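You operate a simulated robot arm through the tools that you are given. There is no shell and no other tool.

You are at the controls of a simulated robot arm. One attempt, no reset.

Task
Put the brass gear in the green gearbox and screw the cover on.
Fine: gear first, then the grey cover; run both thumb screws in until their rings show amber or green.

The check looks at the end state, three seconds after you hand in, the way a careful person would. Anything else that was tipped, shoved, dropped, spilled or broken makes it a failure. Lids that push on must go on centred and level and be pressed home; caps that screw on are set level and turned clockwise until they are tight.

Robot
A 7-joint arm with a fingered hand, fixed in place. Base frame: the origin is on the floor under the middle of its stand, x ahead of it, y to its left, z up. Units: mm, rad, N and s.
It reaches about 1085 mm from its shoulder. Its first joint turns from -2.897 to 2.897 rad. Payload 3.7 kg.
The tool frame sits at the grasp point between the pads (the TCP): z along the fingers, y along the line on which they close. The tips reach 25 mm beyond it. The gripper opens to 88 mm; its body begins 29 mm behind the TCP. The gripper is a hand of 5 fingers: y runs from the thumb to the fingers, the wrist lies at [-13, -106, -174] in the tool frame, and closing takes about 1.5 s.
Orientation is that of the tool frame in the base frame, as a unit quaternion [x, y, z, w]. With the fingers straight down and the wrist toward the robot, the tool's x, y and z point along [0, 1, 0], [1, 0, 0] and [0, 0, -1] of the base frame.

Tools
- The arm moves only by the tool drive_tool. Its argument "moves" is one flat list of numbers, 6 for each row, row after row: the shift along the tool's x, y, z in mm, then the turn, a rotation vector about the tool's x, y, z in rad. In form: [x, y, z, ax, ay, az, x, y, z, ax, ay, az, ...]. A call has 1 to 20 rows; each row is the pose to reach, as a shift and turn from the pose commanded when the call began, along the tool's axes at that moment. "jaw" is the finger opening in mm, from 0 to 88, set as the call begins (left out, the last holds). Each row takes 0.2 s and may step no farther than 50 mm and 0.15 rad from the row before; otherwise, or with a gripper value out of range, the whole call is refused. Where a pose cannot be reached the arm comes as near as it can. A force on the tool above 90 N (or 10 N above the force at the start of the call, whichever is more), or a blocked arm, ends the call early, and 0.2 s more pass. The fingers move at their own pace (about 108 mm/s each) and stop on an object; they squeeze with about 28 N. The grip force told is the motor's: it shows also when the fingers shut on nothing. Time passes only in rows, and 0.2 s behind the last, so rows that repeat a pose let the fingers close. It gives the time, the measured TCP pose, the force on the tool (base axes), the opening and the grip force at its end, in the units of the frame above (readings bear some noise), with the torque about the TCP (base axes, N m) and any sound that the robot's microphone picked up.
- Cameras (640 x 400 px; columns grow to the right, rows downward): "scene" is fixed at [52.6, 493, 1440.9]; the picture's right is [-0.18, -0.98, 0.00], its down [-0.65, 0.12, -0.75] and it looks along [0.74, -0.13, -0.66] (base axes); focal length 329 px, centre (320, 200). "wrist" rides on the gripper at [59, -79, -105] in the tool frame; the picture's right is [-0.73, 0.32, -0.61], its down [-0.62, -0.68, 0.38] and it looks along [-0.29, 0.66, 0.70] (tool axes); focal length 234 px, centre (320, 200). There is no depth. A picture from a camera that has moved, and an enlarged one, comes with that camera's place and axes in the base frame and with its lens. The place of the scene camera against the robot may be out by one fixed shift of up to 25 mm in any direction.
- grab_frame(camera): a new picture of that camera. The clock stands still meanwhile.
- finger_targets(index, middle, ring, little, thumb_bend, thumb_turn): sets how far each is bent, from 0 (flat) to 1 (curled in); at 0.3 the hand is open as for a grip, at 0.7 the pads meet at the TCP. One left out holds its place. A second passes; each finger stops where it meets its share of the squeeze, and holds until it gets a number again. A gripper value or a shape takes the hand back. It gives what a move gives, with no picture; readings hold the bend of each and the force on index, middle, ring, little, thumb and palm. thumb_turn goes from beside the hand (0) to across from the fingers (1), as for a grip.
- grasp_type(shape): the hand has 5 fingers and takes this shape, open, in about a second: jaw (thumb against the fingers, like two jaws); tri (thumb and two fingers); tip (a fingertip pinch); poke (one finger out to press); point (the index stretched); flat (the hand flat); cup (the hand cupped); fist (a fist). The gripper value then closes the fingers along that shape, each until it touches; the sizes above hold for jaw. It gives what a move gives, with no picture.
- enlarge(camera, box): a new picture of the part [left, top, right, bottom] of that camera's present view, enlarged. The clock stands still meanwhile.
- close_job(): hands the job in; it is judged then, once.

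Places have to be worked out from the pictures, the camera data and where the tool is seen. Open the gripper and draw the arm clear of the work before you hand the job in, unless the task says otherwise.

The tools are called after "Emit:" as name(argument=value, ...) on one line, values as JSON. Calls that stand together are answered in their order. drive_tool: Moves the arm, as the interface text tells. Its arguments: {"type":"object","properties":{"moves":{"type":"array"},"jaw":{"type":"number"}},"required":["moves"]} The other tools are called the same way: grasp_type (shape) gives the hand a shape; finger_targets (index, middle, ring, little, thumb_bend, thumb_turn) moves the fingers one by one; grab_frame (camera) takes a picture; enlarge (camera, box) takes an enlarged picture of a part of a camera's view; close_job () hands the job in.

At the start:

```text
t: 0.0
tool_pos: [402.1, 195.6, 1107.6]
ee_rot: [0.707, 0.707, 0.0, 0.0]
force: [0.7, -0.1, 0.3]
moment: [0.04, 0.01, 0.0]
grip_width: 87.5
finger_force: 0.1
shape: jaw
bend: [0.3, 0.3, 0.3, 0.3, 0.3, 0.98]
finger forces: [0.1, 0.1, 0.1, 0.0, 0.0, 0.1]
```

scene: 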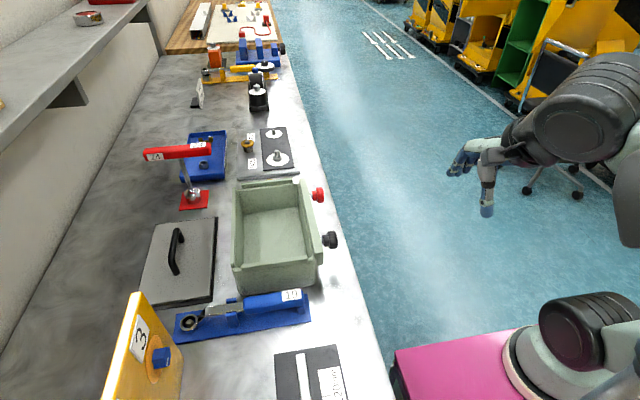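
wrist: 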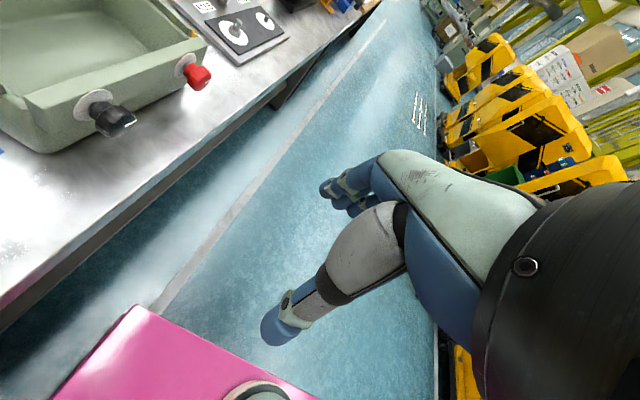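

The first picture shows a green open box, a grey cover with a black handle, and something brass near a black plate. I'll enlarge the parts of the scene that matter before I move anything.

Emit:
enlarge(camera="scene", box=[220, 160, 350, 300])

Emit:
enlarge(camera="scene", box=[170, 110, 310, 200])

Emit:
enlarge(camera="scene", box=[120, 200, 330, 340])

Emit:
enlarge(camera="scene", box=[160, 0, 310, 120])

```text
2.86 times, centred on (285, 230) of scene
camera zoom: at [52.6, 493.0, 1440.9], right [-0.18, -0.98, 0.0], down [-0.65, 0.12, -0.75], along [0.74, -0.13, -0.66], focal length 941 px, centre (420, 114)
```

zoom: 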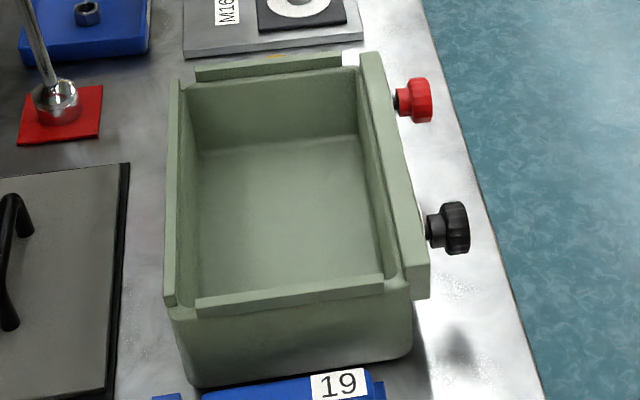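

```text
4.44 times, centred on (240, 155) of scene
camera zoom: at [52.6, 493.0, 1440.9], right [-0.18, -0.98, 0.0], down [-0.65, 0.12, -0.75], along [0.74, -0.13, -0.66], focal length 1464 px, centre (676, 400)
```

zoom: 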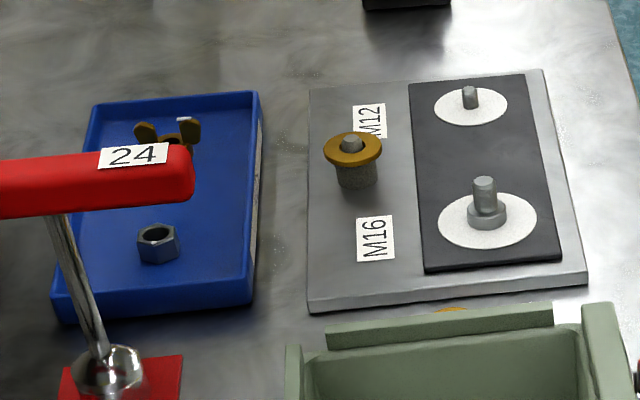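

```text
2.86 times, centred on (225, 270) of scene
camera zoom: at [52.6, 493.0, 1440.9], right [-0.18, -0.98, 0.0], down [-0.65, 0.12, -0.75], along [0.74, -0.13, -0.66], focal length 941 px, centre (591, 0)
```

zoom: 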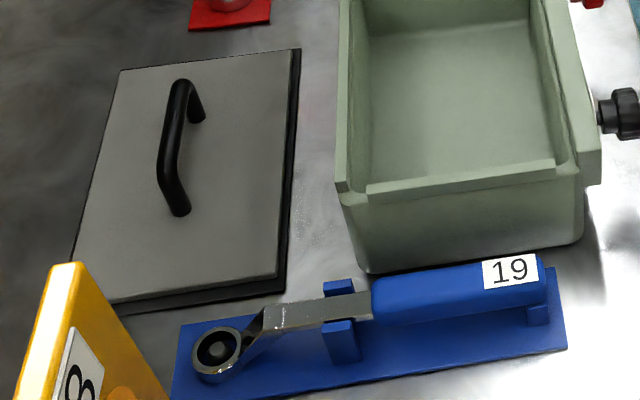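

```text
3.33 times, centred on (235, 60) of scene
camera zoom: at [52.6, 493.0, 1440.9], right [-0.18, -0.98, 0.0], down [-0.65, 0.12, -0.75], along [0.74, -0.13, -0.66], focal length 1098 px, centre (603, 667)
```

zoom: 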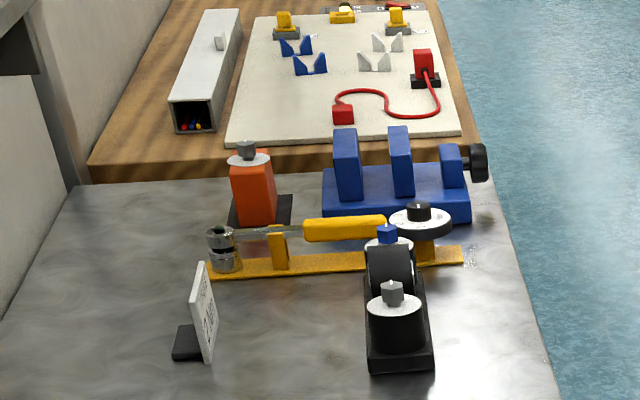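

The brass item by the M12 label looks like a flanged knurled nut. There is also a sliver of brass just behind the box's far edge. I'll enlarge that sliver, the rest of the table and the wrist view.

Emit:
enlarge(camera="scene", box=[230, 160, 310, 200])

Emit:
enlarge(camera="scene", box=[100, 280, 360, 400])

Emit:
enlarge(camera="scene", box=[0, 0, 170, 140])

Emit:
enlarge(camera="wrist", box=[0, 0, 320, 200])

Emit:
enlarge(camera="scene", box=[300, 170, 350, 260])

```text
8.00 times, centred on (270, 180) of scene
camera zoom: at [52.6, 493.0, 1440.9], right [-0.18, -0.98, 0.0], down [-0.65, 0.12, -0.75], along [0.74, -0.13, -0.66], focal length 2635 px, centre (720, 360)
```

zoom: 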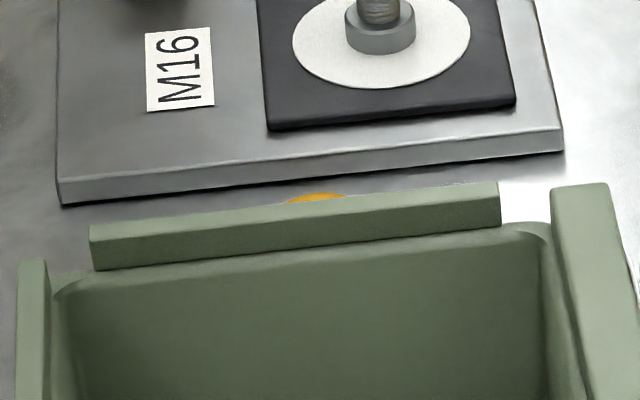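

```text
2.46 times, centred on (230, 340) of scene
camera zoom: at [52.6, 493.0, 1440.9], right [-0.18, -0.98, 0.0], down [-0.65, 0.12, -0.75], along [0.74, -0.13, -0.66], focal length 811 px, centre (542, -145)
```

zoom: 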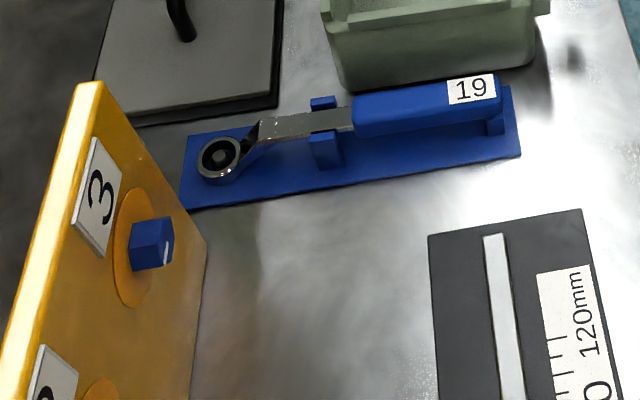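

```text
2.86 times, centred on (85, 70) of scene
camera zoom: at [52.6, 493.0, 1440.9], right [-0.18, -0.98, 0.0], down [-0.65, 0.12, -0.75], along [0.74, -0.13, -0.66], focal length 941 px, centre (991, 571)
```

zoom: 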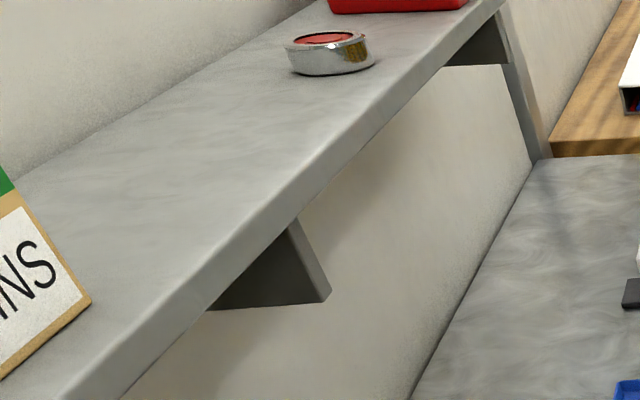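

```text
2.00 times, centred on (160, 100) of wrist
camera zoom: at [324.0, 256.0, 1211.7], right [0.32, -0.73, 0.61], down [-0.68, -0.62, -0.38], along [0.66, -0.29, -0.7], focal length 468 px, centre (640, 400)
```

zoom: 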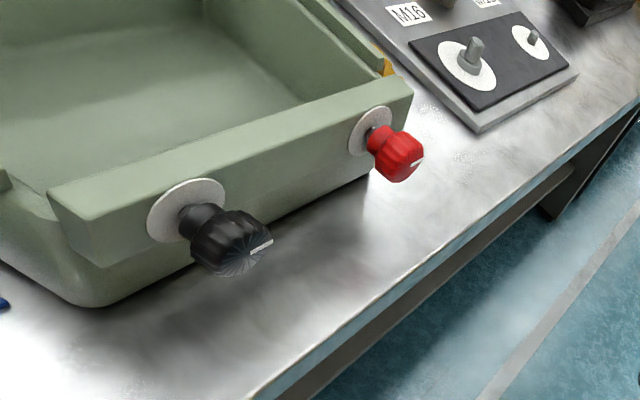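

```text
4.44 times, centred on (325, 215) of scene
camera zoom: at [52.6, 493.0, 1440.9], right [-0.18, -0.98, 0.0], down [-0.65, 0.12, -0.75], along [0.74, -0.13, -0.66], focal length 1464 px, centre (298, 133)
```

zoom: 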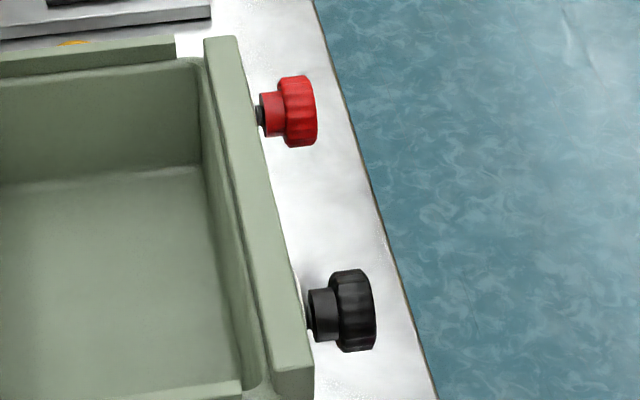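

The two thumb screws are horizontal and go through the high wall of the box on the side nearest the robot. The cover lies further back, and the gear seems to be behind the box. My first triangulation puts the table at z≈870 and the black knob near (480, 394, 934), so I'll swing the wrist camera left, well above everything, for a better look.

Emit:
drive_tool(moves=[45, 0, -15, 0, 0, 0, 90, 0, -30, 0, 0, 0, 135, 0, -45, 0, 0, 0, 180, 0, -60, 0, 0, 0, 225, 0, -60, 0, 0, 0, 270, 0, -60, 0, 0, 0, 300, 0, -60, 0, 0, 0, 300, 0, -60, 0, 0, 0])

Emit:
grab_frame(camera="wrist")

Emit:
grab_frame(camera="scene")

```text
t: 1.7
tool_pos: [454.2, 447.3, 1209.5]
ee_rot: [0.715, 0.695, 0.004, -0.075]
force: [0.4, 0.1, -0.8]
moment: [-0.01, -0.04, -0.04]
grip_width: 87.9
finger_force: 0.1
shape: jaw
bend: [0.3, 0.3, 0.3, 0.3, 0.3, 0.98]
finger forces: [0.0, 0.0, 0.0, 0.0, 0.0, 0.0]
stopped in row 8: the arm was blocked; the commanded pose is now the measured one
```

```text
taken
camera wrist: at [389.2, 497.1, 1328.0], right [0.35, -0.8, 0.49], down [-0.74, -0.56, -0.38], along [0.58, -0.23, -0.79], focal length 234 px, centre (320, 200)
```

wrist: 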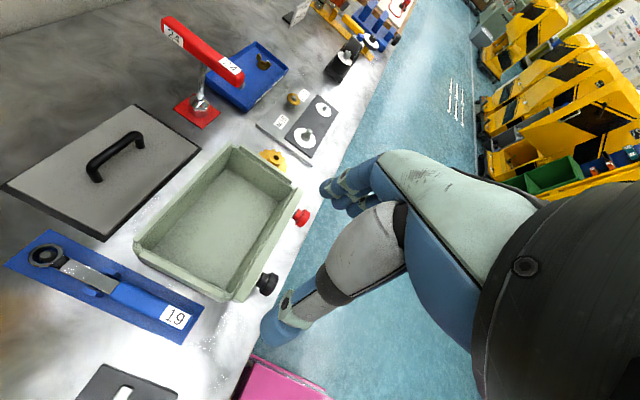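

```text
taken
```

scene: 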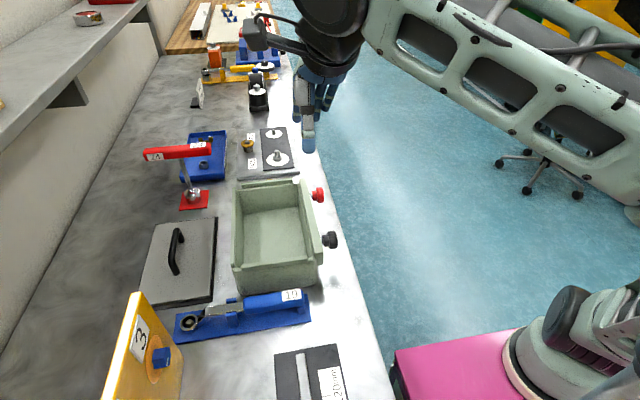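

The arm was blocked short of the target, probably at a joint limit, and the tool ended up slightly tilted. The gear is now visible behind the box, so I'll enlarge it, the box, the cover and the knobs.

Emit:
enlarge(camera="wrist", box=[230, 80, 350, 180])

Emit:
enlarge(camera="wrist", box=[120, 130, 330, 310])

Emit:
enlarge(camera="wrist", box=[0, 90, 220, 240])

```text
4.00 times, centred on (290, 130) of wrist
camera zoom: at [389.2, 497.1, 1328.0], right [0.35, -0.8, 0.49], down [-0.74, -0.56, -0.38], along [0.58, -0.23, -0.79], focal length 937 px, centre (440, 480)
```

zoom: 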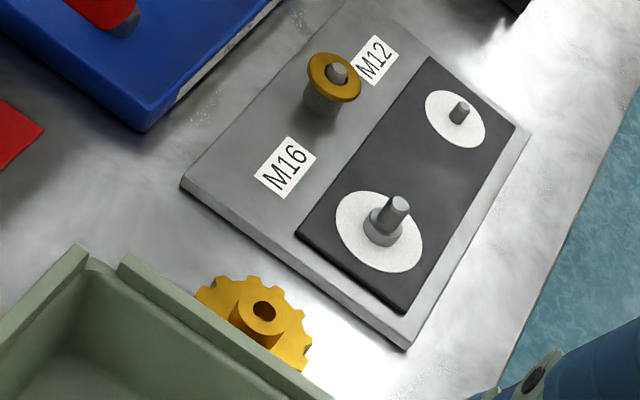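

```text
2.22 times, centred on (225, 220) of wrist
camera zoom: at [389.2, 497.1, 1328.0], right [0.35, -0.8, 0.49], down [-0.74, -0.56, -0.38], along [0.58, -0.23, -0.79], focal length 520 px, centre (531, 156)
```

zoom: 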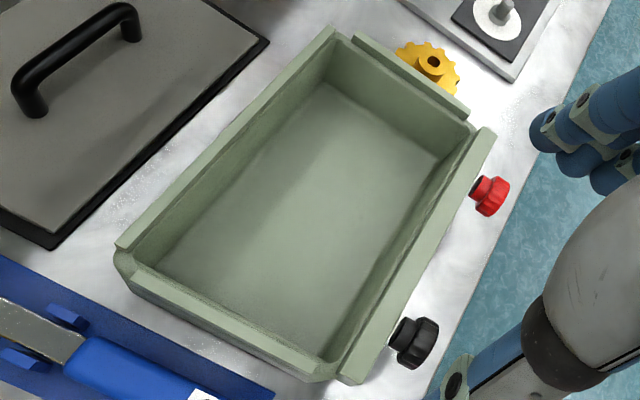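

```text
2.67 times, centred on (110, 165) of wrist
camera zoom: at [389.2, 497.1, 1328.0], right [0.35, -0.8, 0.49], down [-0.74, -0.56, -0.38], along [0.58, -0.23, -0.79], focal length 624 px, centre (880, 293)
```

zoom: 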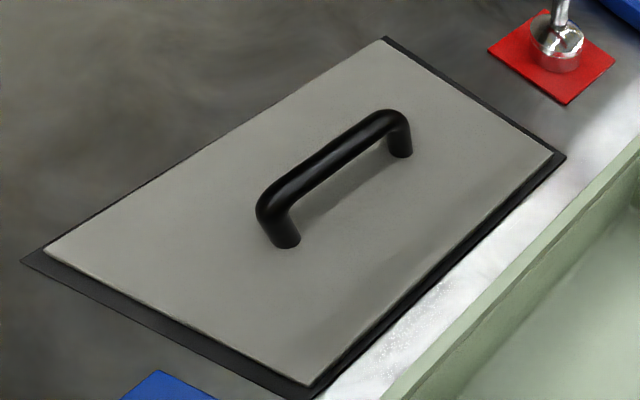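

Triangulating from the two wrist views:

| Item | Estimate (mm) |
|---|---|
| Gear, flat with hub up | (735, 509), hub about 34 wide |
| Box rim | x 437–665, y 430–590 |
| High bar of the box, top | z≈947 |
| Red knob | (621, 399, 927) |
| Black knob | (483, 396, 922) |
| Cover handle bar | along x at (547, 713, 918) |

I'll level the hand and yaw it so the wrist faces -y, moving to about (600, 400, 1150). From there I can look at the bench from the front.

Emit:
drive_tool(moves=[-4.1, 12.8, 3.3, 0.001, -0.014, -0.133, -8.2, 25.5, 6.5, 0.0015, -0.028, -0.266, -12.4, 38.3, 9.8, 0.002, -0.042, -0.399, -16.5, 51.1, 13, 0.003, -0.056, -0.532, -20.6, 63.8, 16.3, 0.004, -0.07, -0.665, -24.7, 76.6, 19.6, 0.0045, -0.083, -0.798, -28.9, 89.4, 22.8, 0.005, -0.097, -0.931, -33, 102.1, 26.1, 0.006, -0.111, -1.064, -37.1, 114.9, 29.3, 0.007, -0.125, -1.197, -41.2, 127.7, 32.6, 0.0075, -0.139, -1.33, -45.4, 140.4, 35.8, 0.008, -0.153, -1.463, -49.5, 153.2, 39.1, 0.009, -0.167, -1.596, -49.5, 153.2, 39.1, 0.009, -0.167, -1.596])

Emit:
grab_frame(camera="wrist")

Emit:
grab_frame(camera="scene")

```text
t: 4.5
tool_pos: [593.0, 406.6, 1151.5]
ee_rot: [-0.006, 1.0, -0.005, 0.005]
force: [0.6, -0.4, -0.4]
moment: [0.0, -0.03, 0.0]
grip_width: 88.0
finger_force: 0.1
shape: jaw
bend: [0.3, 0.3, 0.3, 0.3, 0.3, 0.98]
finger forces: [0.0, 0.0, 0.1, 0.0, 0.0, 0.0]
```

```text
taken
camera wrist: at [534.5, 328.7, 1255.0], right [0.72, 0.34, 0.61], down [0.64, -0.68, -0.37], along [0.29, 0.65, -0.7], focal length 234 px, centre (320, 200)
```

wrist: 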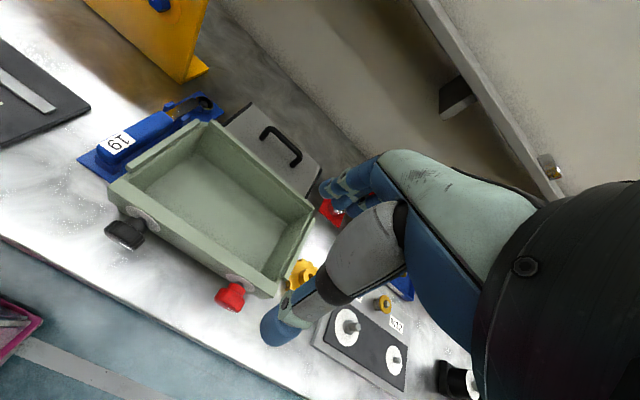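

```text
taken
```

scene: 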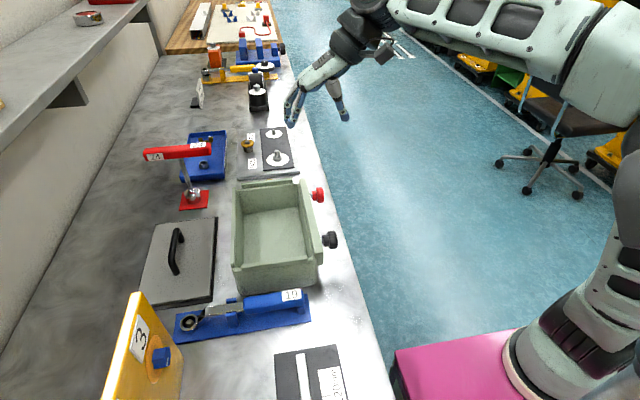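

That yaw reaches fine and the hand is now level. I'll enlarge the box, the cover, and the gear with its surroundings from this viewpoint.

Emit:
enlarge(camera="wrist", box=[90, 110, 330, 320])

Emit:
enlarge(camera="wrist", box=[200, 90, 340, 200])

Emit:
enlarge(camera="wrist", box=[200, 220, 340, 320])

Emit:
enlarge(camera="wrist", box=[100, 180, 260, 320])

```text
1.90 times, centred on (210, 215) of wrist
camera zoom: at [534.5, 328.7, 1255.0], right [0.72, 0.34, 0.61], down [0.64, -0.68, -0.37], along [0.29, 0.65, -0.7], focal length 446 px, centre (530, 171)
```

zoom: 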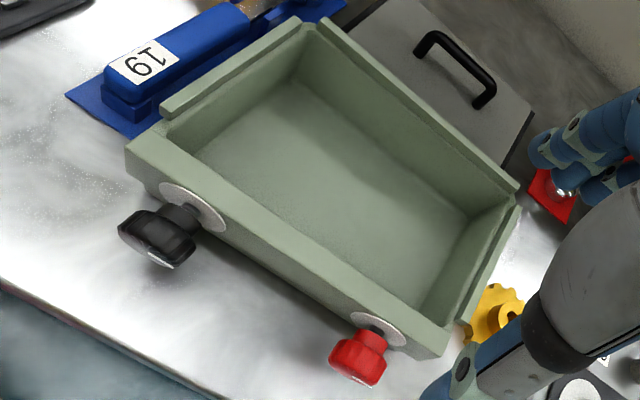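

```text
3.64 times, centred on (270, 145) of wrist
camera zoom: at [534.5, 328.7, 1255.0], right [0.72, 0.34, 0.61], down [0.64, -0.68, -0.37], along [0.29, 0.65, -0.7], focal length 852 px, centre (502, 400)
```

zoom: 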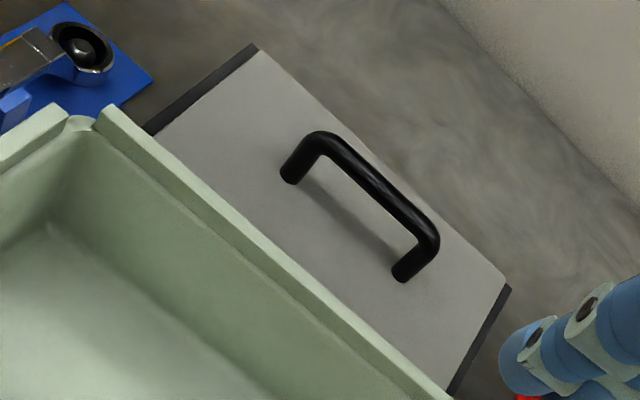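

```text
4.00 times, centred on (270, 270) of wrist
camera zoom: at [534.5, 328.7, 1255.0], right [0.72, 0.34, 0.61], down [0.64, -0.68, -0.37], along [0.29, 0.65, -0.7], focal length 937 px, centre (520, -80)
```

zoom: 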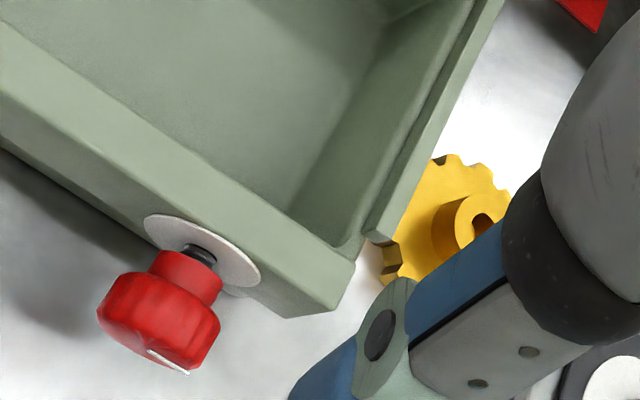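

```text
2.86 times, centred on (180, 250) of wrist
camera zoom: at [534.5, 328.7, 1255.0], right [0.72, 0.34, 0.61], down [0.64, -0.68, -0.37], along [0.29, 0.65, -0.7], focal length 669 px, centre (720, 57)
```

zoom: 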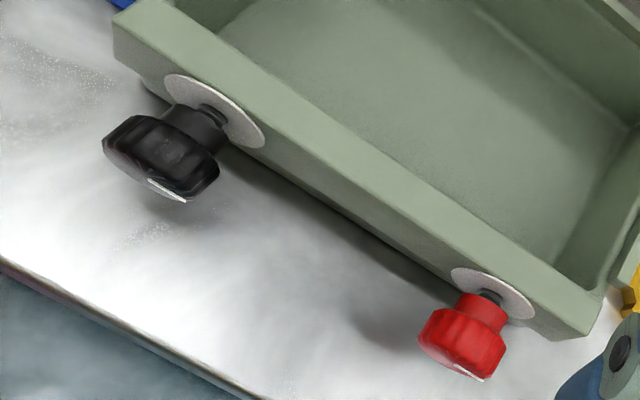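

Seen from this side, the gear hub top comes out near (735, 509, 890), which agrees with before. I'll try the three-finger shape for the hub here in free air and check how the fingers look in the wrist camera.

Emit:
grasp_type(shape="tri")

Emit:
grab_frame(camera="wrist")

```text
t: 5.4
tool_pos: [594.2, 408.1, 1150.6]
ee_rot: [-0.006, 1.0, -0.005, 0.005]
force: [0.2, 0.6, 0.0]
moment: [-0.02, 0.0, 0.0]
grip_width: 88.0
finger_force: 0.2
shape: tri
bend: [0.3, 0.3, 0.99, 0.99, 0.3, 0.98]
finger forces: [0.0, 0.1, 0.0, 0.0, 0.1, 0.0]
```

```text
taken
camera wrist: at [534.4, 328.7, 1255.1], right [0.72, 0.34, 0.61], down [0.63, -0.68, -0.37], along [0.29, 0.65, -0.7], focal length 234 px, centre (320, 200)
```

wrist: 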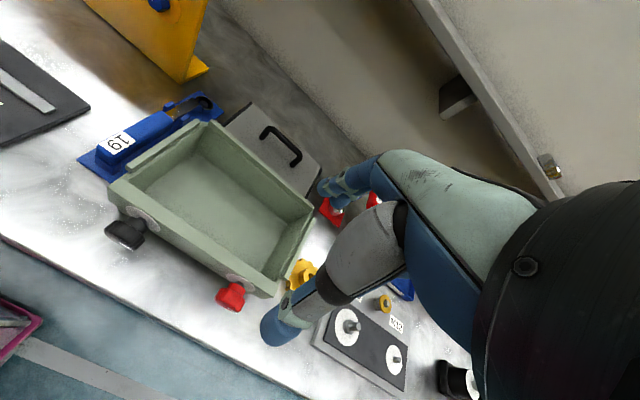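

In tri the ring and little fingers curl away. I'll close it in free air to see where the thumb and two fingertips meet relative to the TCP, which projects to about pixel (327, 237).

Emit:
drive_tool(moves=[0, 0, 0, 0, 0, 0, 0, 0, 0, 0, 0, 0, 0, 0, 0, 0, 0, 0, 0, 0, 0, 0, 0, 0, 0, 0, 0, 0, 0, 0, 0, 0, 0, 0, 0, 0, 0, 0, 0, 0, 0, 0, 0, 0, 0, 0, 0, 0], jaw=20)

Emit:
grab_frame(camera="wrist")

Emit:
enlarge(camera="scene", box=[260, 20, 400, 140])

```text
t: 7.2
tool_pos: [592.4, 405.9, 1150.1]
ee_rot: [-0.005, 1.0, -0.006, 0.005]
force: [-0.1, 0.2, 0.0]
moment: [-0.03, -0.03, 0.0]
grip_width: 20.3
finger_force: 0.1
shape: tri
bend: [0.74, 0.57, 0.99, 0.99, 0.74, 1.0]
finger forces: [0.1, 0.0, 0.1, 0.0, 0.1, 0.0]
```

```text
taken
camera wrist: at [534.4, 328.7, 1255.1], right [0.72, 0.34, 0.61], down [0.63, -0.68, -0.37], along [0.29, 0.65, -0.7], focal length 234 px, centre (320, 200)
```

wrist: 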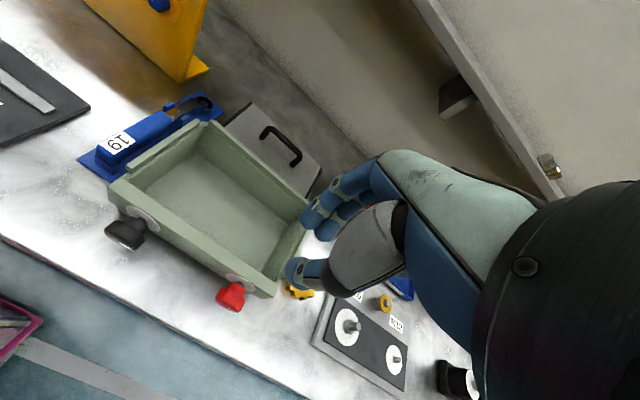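

```text
3.33 times, centred on (330, 80) of scene
camera zoom: at [52.6, 493.0, 1440.9], right [-0.18, -0.98, 0.0], down [-0.65, 0.12, -0.75], along [0.74, -0.13, -0.66], focal length 1098 px, centre (287, 600)
```

zoom: 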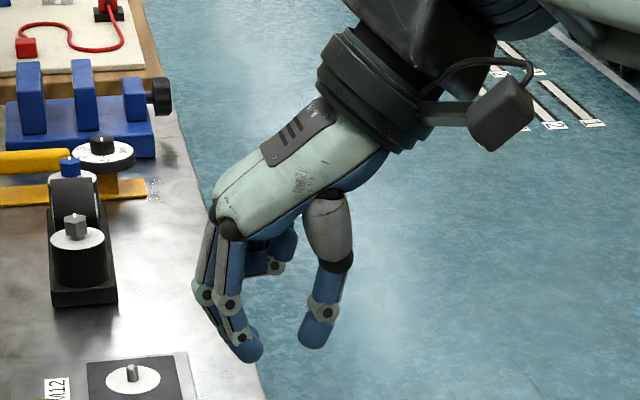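

Emit:
enlarge(camera="wrist", box=[260, 160, 400, 310])

```text
2.67 times, centred on (330, 235) of wrist
camera zoom: at [534.4, 328.7, 1255.1], right [0.72, 0.34, 0.61], down [0.63, -0.68, -0.37], along [0.29, 0.65, -0.7], focal length 624 px, centre (293, 107)
```

zoom: 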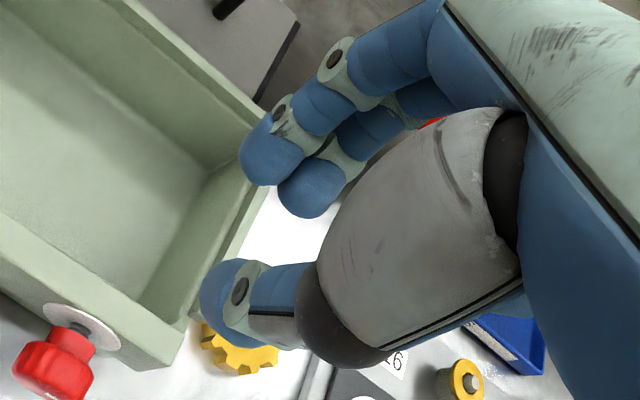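

In tri, the thumb tip and the index and middle tips close around tool x≈+2, so the pinch centre is essentially the TCP. I'll open it to 64 mm and move above the gear at about (735, 505, 970) for a close look.

Emit:
drive_tool(moves=[-35, 16, 20, 0, 0, 0, -70, 32, 40, -0.006, 0.005, 0.005, -105, 50, 70, -0.012, 0.01, 0.01, -141, 70, 105, -0.012, 0.01, 0.01, -141, 85, 145, -0.012, 0.01, 0.01, -141, 98, 180, -0.012, 0.01, 0.01, -141, 98, 180, -0.012, 0.01, 0.01], jaw=64)

Emit:
grab_frame(camera="wrist")

Emit:
enlarge(camera="scene", box=[200, 80, 340, 200])

```text
refused: row 4 steps farther than a row can; nothing moved
```

```text
taken
camera wrist: at [534.4, 328.7, 1255.1], right [0.72, 0.34, 0.61], down [0.63, -0.68, -0.37], along [0.29, 0.65, -0.7], focal length 234 px, centre (320, 200)
```

wrist: 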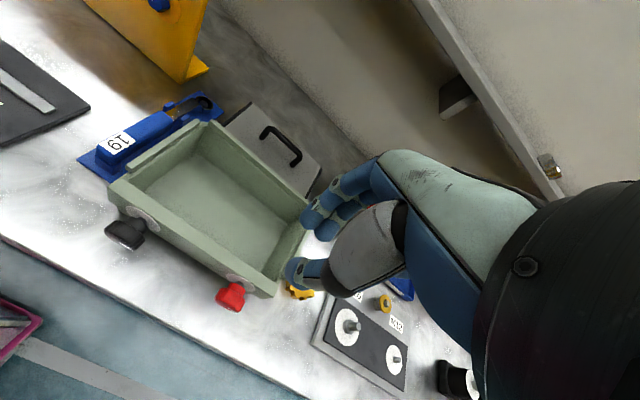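

```text
3.33 times, centred on (270, 140) of scene
camera zoom: at [52.6, 493.0, 1440.9], right [-0.18, -0.98, 0.0], down [-0.65, 0.12, -0.75], along [0.74, -0.13, -0.66], focal length 1098 px, centre (487, 400)
```

zoom: 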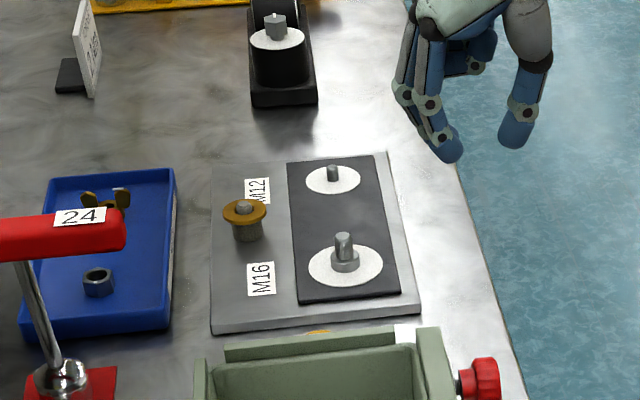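

The call was refused because row 4 was longer than 50 mm. I'll send the same move again in smaller steps.

Emit:
drive_tool(moves=[-30, 16, 18, 0, 0, 0, -60, 32, 36, -0.006, 0.005, 0.005, -90, 48, 54, -0.012, 0.01, 0.01, -118, 62, 78, -0.012, 0.01, 0.01, -141, 76, 105, -0.012, 0.01, 0.01, -141, 88, 142, -0.012, 0.01, 0.01, -141, 98, 180, -0.012, 0.01, 0.01, -141, 98, 180, -0.012, 0.01, 0.01], jaw=64)

Emit:
grab_frame(camera="wrist")

Emit:
enlarge(camera="scene", box=[200, 80, 340, 200])

```text
t: 9.0
tool_pos: [738.0, 504.7, 972.5]
ee_rot: [0.0, 1.0, 0.001, 0.0]
force: [0.1, -0.8, -0.4]
moment: [-0.03, 0.01, -0.02]
grip_width: 63.7
finger_force: 0.1
shape: tri
bend: [0.27, 0.36, 0.99, 0.99, 0.56, 0.99]
finger forces: [0.0, 0.0, 0.0, 0.0, 0.0, 0.0]
```

```text
taken
camera wrist: at [679.9, 425.4, 1075.8], right [0.73, 0.32, 0.61], down [0.62, -0.68, -0.38], along [0.29, 0.66, -0.69], focal length 234 px, centre (320, 200)
```

wrist: 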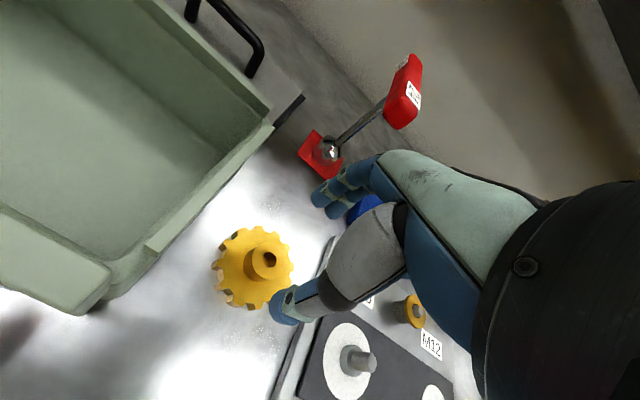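

```text
3.33 times, centred on (270, 140) of scene
camera zoom: at [52.6, 493.0, 1440.9], right [-0.18, -0.98, 0.0], down [-0.65, 0.12, -0.75], along [0.74, -0.13, -0.66], focal length 1098 px, centre (487, 400)
```

zoom: 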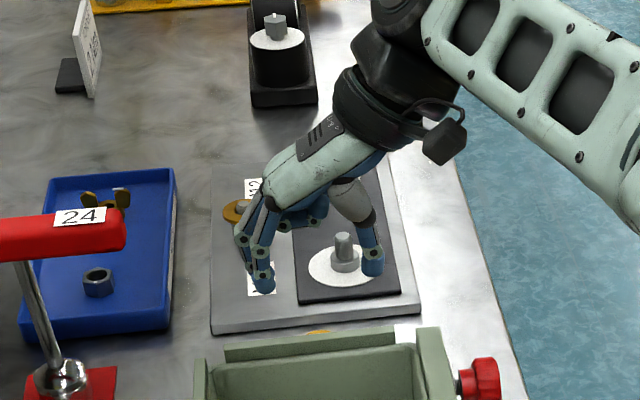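

The gear is in full view now, so I'll enlarge it to measure its position.

Emit:
enlarge(camera="wrist", box=[190, 200, 350, 330])

Emit:
enlarge(camera="wrist", box=[0, 120, 300, 330])

```text
3.08 times, centred on (270, 265) of wrist
camera zoom: at [679.9, 425.4, 1075.8], right [0.73, 0.32, 0.61], down [0.62, -0.68, -0.38], along [0.29, 0.66, -0.69], focal length 720 px, centre (474, 0)
```

zoom: 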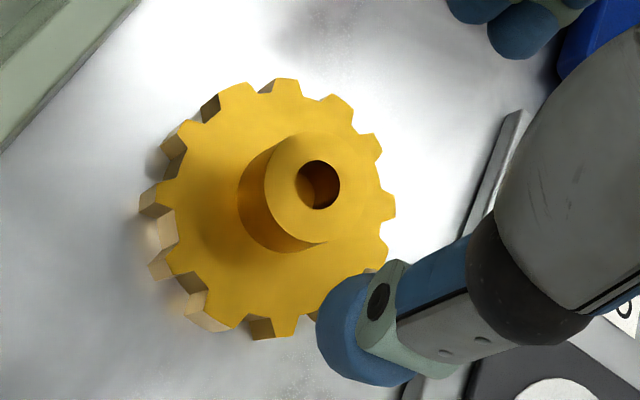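

```text
1.90 times, centred on (150, 225) of wrist
camera zoom: at [679.9, 425.4, 1075.8], right [0.73, 0.32, 0.61], down [0.62, -0.68, -0.38], along [0.29, 0.66, -0.69], focal length 446 px, centre (644, 152)
```

zoom: 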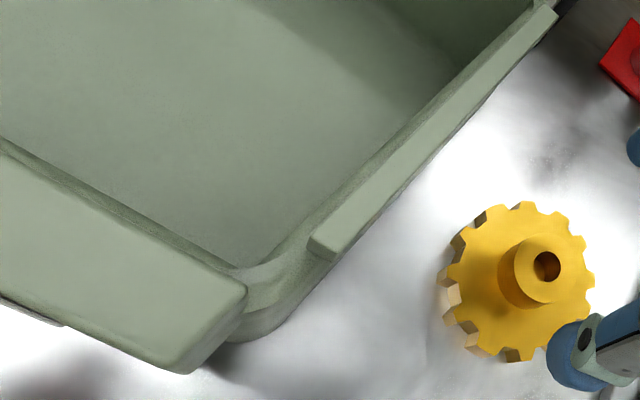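

The hub top triangulates to (739, 509, 890), about 32 mm across, and the disc top is near z≈870. I'll come down until the fingertips are just above the disc, then check.

Emit:
drive_tool(moves=[-1.5, 5.5, 25, 0, 0, 0, -1.5, 5.5, 50, 0, 0, 0, -1.5, 5.5, 66, 0, 0, 0, -1.5, 5.5, 66, 0, 0, 0])

Emit:
enlarge(camera="wrist", box=[190, 150, 400, 330])

Emit:
enlarge(camera="scene", box=[200, 80, 340, 200])

```text
t: 10.0
tool_pos: [738.8, 511.4, 904.2]
ee_rot: [0.0, 1.0, 0.001, -0.001]
force: [0.2, -1.2, -0.5]
moment: [0.01, -0.02, 0.0]
grip_width: 63.7
finger_force: 0.0
shape: tri
bend: [0.27, 0.36, 0.99, 0.99, 0.56, 0.99]
finger forces: [0.1, 0.1, 0.1, 0.1, 0.0, 0.0]
```

```text
2.22 times, centred on (295, 240) of wrist
camera zoom: at [679.5, 433.2, 1008.7], right [0.73, 0.32, 0.61], down [0.62, -0.68, -0.38], along [0.29, 0.66, -0.69], focal length 520 px, centre (376, 111)
```

zoom: 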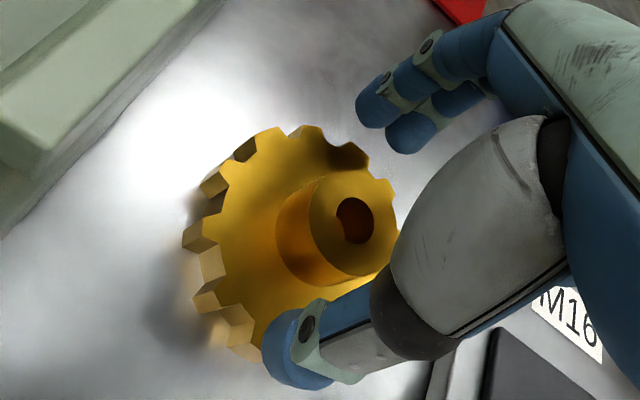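

```text
3.33 times, centred on (270, 140) of scene
camera zoom: at [52.6, 493.0, 1440.9], right [-0.18, -0.98, 0.0], down [-0.65, 0.12, -0.75], along [0.74, -0.13, -0.66], focal length 1098 px, centre (487, 400)
```

zoom: 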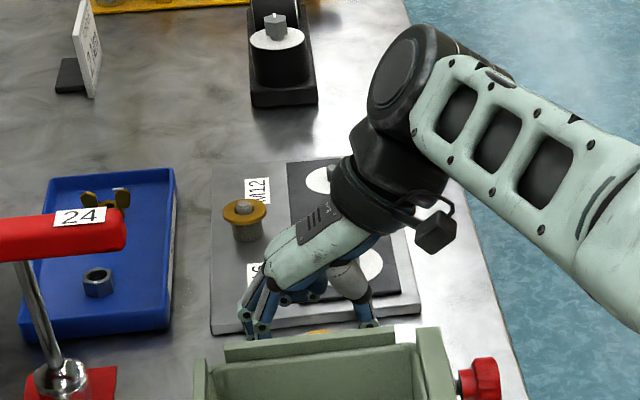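

The hub axis sits about 4 mm to the thumb side of the TCP, which is where the tri pinch centres. I'll go down 6 mm more and close on the hub.

Emit:
drive_tool(moves=[0, 0, 3, 0, 0, 0, 0, 0, 6, 0, 0, 0, 0, 0, 6, 0, 0, 0])

Emit:
drive_tool(moves=[0, 0, 0, 0, 0, 0, 0, 0, 0, 0, 0, 0, 0, 0, 0, 0, 0, 0, 0, 0, 0, 0, 0, 0, 0, 0, 0, 0, 0, 0, 0, 0, 0, 0, 0, 0, 0, 0, 0, 0, 0, 0, 0, 0, 0, 0, 0, 0], jaw=12)

Emit:
enlarge(camera="wrist", box=[190, 150, 400, 330])

```text
t: 10.8
tool_pos: [739.1, 510.6, 898.0]
ee_rot: [0.0, 1.0, 0.002, 0.0]
force: [0.4, 0.3, 0.5]
moment: [0.0, 0.02, 0.02]
grip_width: 63.8
finger_force: 0.0
shape: tri
bend: [0.27, 0.36, 0.99, 0.99, 0.56, 0.99]
finger forces: [0.1, 0.0, 0.0, 0.0, 0.0, 0.0]
```

```text
t: 12.6
tool_pos: [738.3, 510.2, 898.7]
ee_rot: [0.0, 1.0, 0.001, 0.0]
force: [-0.3, -0.5, 0.6]
moment: [0.04, 0.02, -0.01]
grip_width: 22.8
finger_force: 28.1
shape: tri
bend: [0.74, 0.55, 1.0, 1.0, 0.74, 1.0]
finger forces: [11.2, 14.1, 0.1, 0.0, 24.4, 0.0]
```

```text
2.22 times, centred on (295, 240) of wrist
camera zoom: at [680.0, 432.6, 1003.0], right [0.73, 0.32, 0.61], down [0.62, -0.68, -0.38], along [0.29, 0.66, -0.69], focal length 520 px, centre (376, 111)
```

zoom: 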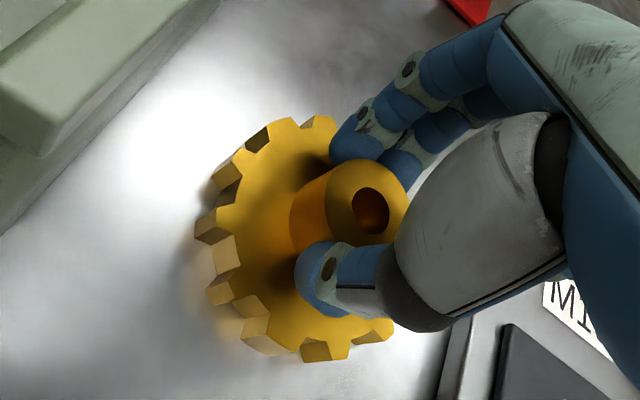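

The grip took on the hub: thumb 24 N, index 11 N, middle 14 N. I'll lift straight up in small steps and check that it holds.

Emit:
drive_tool(moves=[0, 0, -5, 0, 0, 0, 0, 0, -15, 0, 0, 0, 0, 0, -30, 0, 0, 0, 0, 0, -50, 0, 0, 0, 0, 0, -75, 0, 0, 0, 0, 0, -100, 0, 0, 0, 0, 0, -125, 0, 0, 0, 0, 0, -125, 0, 0, 0])

Emit:
grab_frame(camera="wrist")

Emit:
enlarge(camera="scene", box=[200, 80, 340, 200])

```text
t: 14.4
tool_pos: [737.0, 509.9, 1022.3]
ee_rot: [0.0, 1.0, 0.001, -0.001]
force: [0.7, -1.2, -2.7]
moment: [0.05, 0.0, 0.02]
grip_width: 22.8
finger_force: 28.0
shape: tri
bend: [0.74, 0.55, 1.0, 1.0, 0.74, 1.0]
finger forces: [11.1, 14.1, 0.1, 0.0, 24.4, 0.0]
```

```text
taken
camera wrist: at [677.8, 431.4, 1127.6], right [0.73, 0.32, 0.61], down [0.62, -0.68, -0.38], along [0.29, 0.66, -0.7], focal length 234 px, centre (320, 200)
```

wrist: 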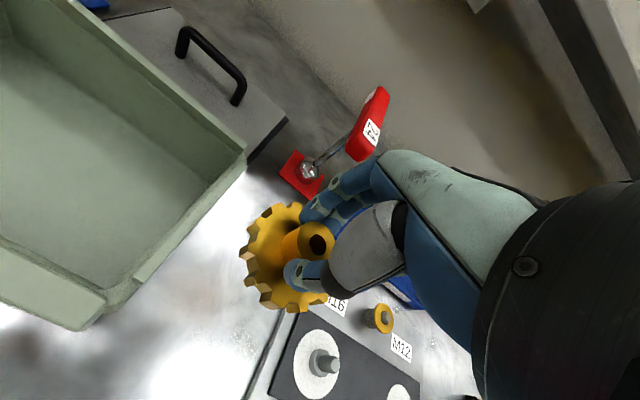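

```text
3.33 times, centred on (270, 140) of scene
camera zoom: at [52.6, 493.0, 1440.9], right [-0.18, -0.98, 0.0], down [-0.65, 0.12, -0.75], along [0.74, -0.13, -0.66], focal length 1098 px, centre (487, 400)
```

zoom: 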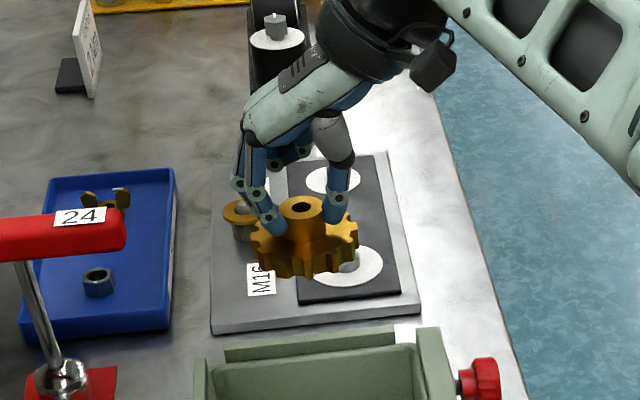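

The gear is held level and weighs about 3 N. Its underside is about 42 mm below the TCP, so it clears the box rim. I'll carry it over the middle of the box.

Emit:
drive_tool(moves=[0, 0, -10, 0, 0, 0, 35, 1, -12, 0, 0, 0, 70, 3, -12, 0, 0, 0, 105, 4, -12, 0, 0, 0, 140, 5, -12, 0, 0, 0, 170, 6, -12, 0, 0, 0, 186, 7, -12, 0, 0, 0, 186, 7, -12, 0, 0, 0])

Emit:
grab_frame(camera="wrist")

Emit:
enlarge(camera="scene", box=[200, 130, 360, 310])

```text
t: 16.2
tool_pos: [551.8, 519.1, 1035.9]
ee_rot: [0.0, 1.0, 0.001, 0.0]
force: [-0.5, 0.0, -2.7]
moment: [0.0, 0.03, -0.01]
grip_width: 22.9
finger_force: 28.0
shape: tri
bend: [0.74, 0.55, 1.0, 1.0, 0.74, 1.0]
finger forces: [11.0, 14.2, 0.0, 0.0, 24.4, 0.0]
```

```text
taken
camera wrist: at [493.5, 440.2, 1140.1], right [0.73, 0.32, 0.61], down [0.62, -0.68, -0.38], along [0.29, 0.66, -0.69], focal length 234 px, centre (320, 200)
```

wrist: 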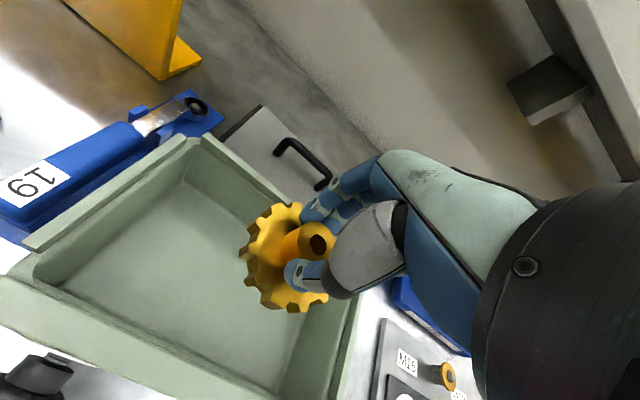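

```text
2.22 times, centred on (280, 220) of scene
camera zoom: at [52.6, 493.0, 1440.9], right [-0.18, -0.98, 0.0], down [-0.65, 0.12, -0.75], along [0.74, -0.13, -0.66], focal length 732 px, centre (409, 156)
```

zoom: 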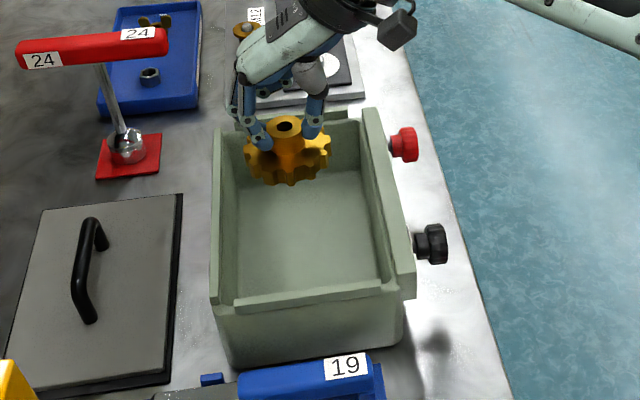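

The gear is over the box and clear of the walls. I'll lower it most of the way and check the clearances.

Emit:
drive_tool(moves=[0, 0, 25, 0, 0, 0, 0, 0, 50, 0, 0, 0, 0, 0, 75, 0, 0, 0, 0, 0, 95, 0, 0, 0, 0, 0, 95, 0, 0, 0])

Emit:
grab_frame(camera="wrist")

Emit:
enlarge(camera="scene", box=[200, 130, 360, 310])

```text
t: 17.4
tool_pos: [555.4, 517.2, 939.9]
ee_rot: [0.0, 1.0, 0.0, -0.001]
force: [0.0, 0.6, -1.9]
moment: [0.01, 0.01, 0.01]
grip_width: 22.7
finger_force: 27.9
shape: tri
bend: [0.74, 0.55, 1.0, 1.0, 0.74, 1.0]
finger forces: [11.1, 14.3, 0.1, 0.0, 24.4, 0.0]
```

```text
taken
camera wrist: at [496.0, 438.3, 1044.9], right [0.73, 0.32, 0.61], down [0.62, -0.68, -0.38], along [0.29, 0.66, -0.69], focal length 234 px, centre (320, 200)
```

wrist: 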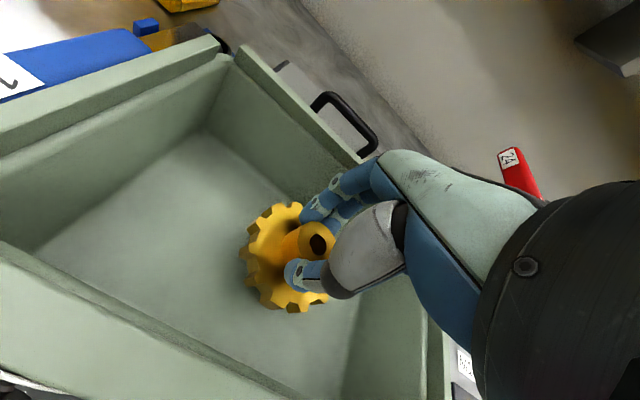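

```text
2.22 times, centred on (280, 220) of scene
camera zoom: at [52.6, 493.0, 1440.9], right [-0.18, -0.98, 0.0], down [-0.65, 0.12, -0.75], along [0.74, -0.13, -0.66], focal length 732 px, centre (409, 156)
```

zoom: 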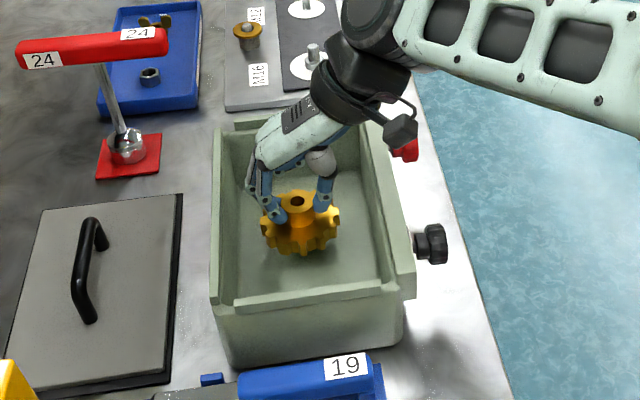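

There is plenty of clearance all round. I'll lower further and then step down gently until the force shows the gear touching the floor of the box.

Emit:
drive_tool(moves=[0, 0, 10, 0, 0, 0, 0, 0, 20, 0, 0, 0, 0, 0, 22, 0, 0, 0])

Emit:
drive_tool(moves=[0, 0, 2, 0, 0, 0, 0, 0, 4, 0, 0, 0, 0, 0, 4, 0, 0, 0])

Emit:
enlarge(camera="scene", box=[200, 130, 360, 310])

Emit:
grab_frame(camera="wrist")

```text
t: 18.2
tool_pos: [551.5, 517.8, 917.8]
ee_rot: [0.001, 1.0, 0.001, 0.0]
force: [-0.6, 0.4, -3.0]
moment: [0.0, 0.05, 0.02]
grip_width: 22.7
finger_force: 28.2
shape: tri
bend: [0.74, 0.55, 1.0, 1.0, 0.74, 1.0]
finger forces: [11.1, 14.3, 0.1, 0.0, 24.5, 0.1]
```

```text
t: 19.0
tool_pos: [554.0, 517.6, 912.3]
ee_rot: [0.0, 1.0, 0.001, 0.0]
force: [0.5, -0.2, -3.7]
moment: [0.0, 0.02, -0.01]
grip_width: 22.9
finger_force: 28.0
shape: tri
bend: [0.74, 0.55, 1.0, 1.0, 0.74, 1.0]
finger forces: [11.1, 14.2, 0.0, 0.0, 24.3, 0.0]
```

```text
2.22 times, centred on (280, 220) of scene
camera zoom: at [52.6, 493.0, 1440.9], right [-0.18, -0.98, 0.0], down [-0.65, 0.12, -0.75], along [0.74, -0.13, -0.66], focal length 732 px, centre (409, 156)
```

zoom: 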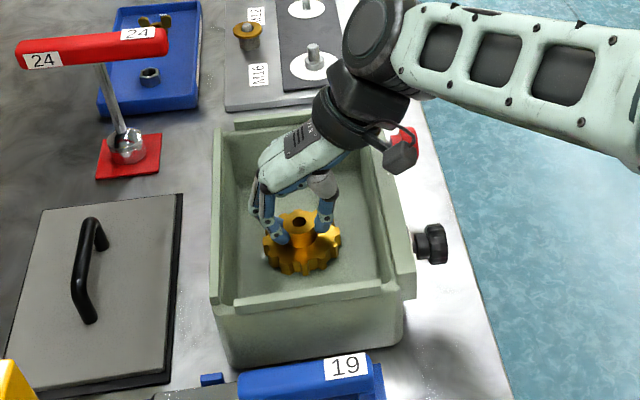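

```text
taken
camera wrist: at [494.7, 439.4, 1017.5], right [0.73, 0.32, 0.61], down [0.62, -0.68, -0.38], along [0.29, 0.66, -0.69], focal length 234 px, centre (320, 200)
```

wrist: 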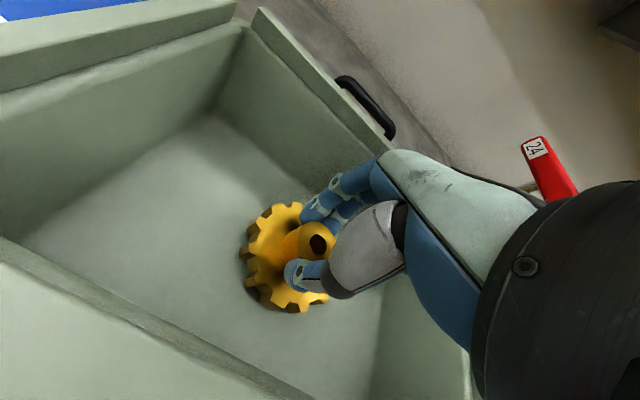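

There is no contact yet, only the gear's own weight showing. I'll keep stepping down a little at a time.

Emit:
drive_tool(moves=[0, 0, 1.5, 0, 0, 0, 0, 0, 3, 0, 0, 0, 0, 0, 3, 0, 0, 0])

Emit:
drive_tool(moves=[0, 0, 1.5, 0, 0, 0, 0, 0, 1.5, 0, 0, 0])

```text
t: 19.8
tool_pos: [553.1, 518.3, 910.4]
ee_rot: [0.0, 1.0, 0.001, 0.0]
force: [-0.6, 0.1, -3.7]
moment: [0.03, 0.01, 0.0]
grip_width: 22.8
finger_force: 28.2
shape: tri
bend: [0.74, 0.55, 1.0, 1.0, 0.74, 1.0]
finger forces: [11.1, 14.3, 0.0, 0.0, 24.4, 0.0]
```

```text
t: 20.4
tool_pos: [554.0, 518.5, 909.1]
ee_rot: [0.0, 1.0, 0.001, 0.0]
force: [0.1, 0.1, -1.0]
moment: [0.03, -0.05, 0.0]
grip_width: 22.9
finger_force: 27.7
shape: tri
bend: [0.74, 0.55, 1.0, 1.0, 0.74, 1.0]
finger forces: [11.0, 14.3, 0.0, 0.1, 24.8, 0.0]
```

The downward load fell from about 3.3 N to 1 N, so the gear is starting to touch the floor. One more millimetre to confirm.

Emit:
drive_tool(moves=[0, 0, 1, 0, 0, 0, 0, 0, 1, 0, 0, 0])

```text
t: 21.0
tool_pos: [552.8, 518.2, 908.0]
ee_rot: [0.0, 1.0, 0.002, 0.001]
force: [1.9, 2.2, 7.7]
moment: [0.06, -0.05, 0.01]
grip_width: 23.0
finger_force: 28.0
shape: tri
bend: [0.74, 0.55, 1.0, 1.0, 0.74, 1.0]
finger forces: [11.0, 16.0, 0.1, 0.0, 25.2, 0.0]
```

It is in contact at about 8 N, so the gear is on the floor. I'll open a moderate amount to let go of the hub.

Emit:
drive_tool(moves=[0, 0, -0.5, 0, 0, 0, 0, 0, -0.5, 0, 0, 0, 0, 0, -0.5, 0, 0, 0, 0, 0, -0.5, 0, 0, 0], jaw=50)

Emit:
enlarge(camera="wrist", box=[190, 150, 400, 330])

```text
t: 22.0
tool_pos: [553.6, 517.2, 907.7]
ee_rot: [0.0, 1.0, 0.001, 0.0]
force: [0.6, 0.7, -0.2]
moment: [-0.04, -0.02, -0.03]
grip_width: 49.4
finger_force: 0.0
shape: tri
bend: [0.74, 0.42, 0.99, 0.99, 0.66, 1.0]
finger forces: [0.0, 0.0, 0.0, 0.1, 0.0, 0.0]
```

```text
2.22 times, centred on (295, 240) of wrist
camera zoom: at [494.6, 438.8, 1012.1], right [0.73, 0.32, 0.61], down [0.62, -0.68, -0.38], along [0.29, 0.66, -0.69], focal length 520 px, centre (376, 111)
```

zoom: 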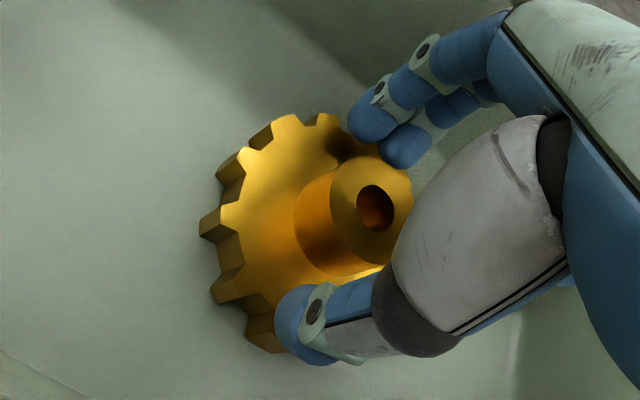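

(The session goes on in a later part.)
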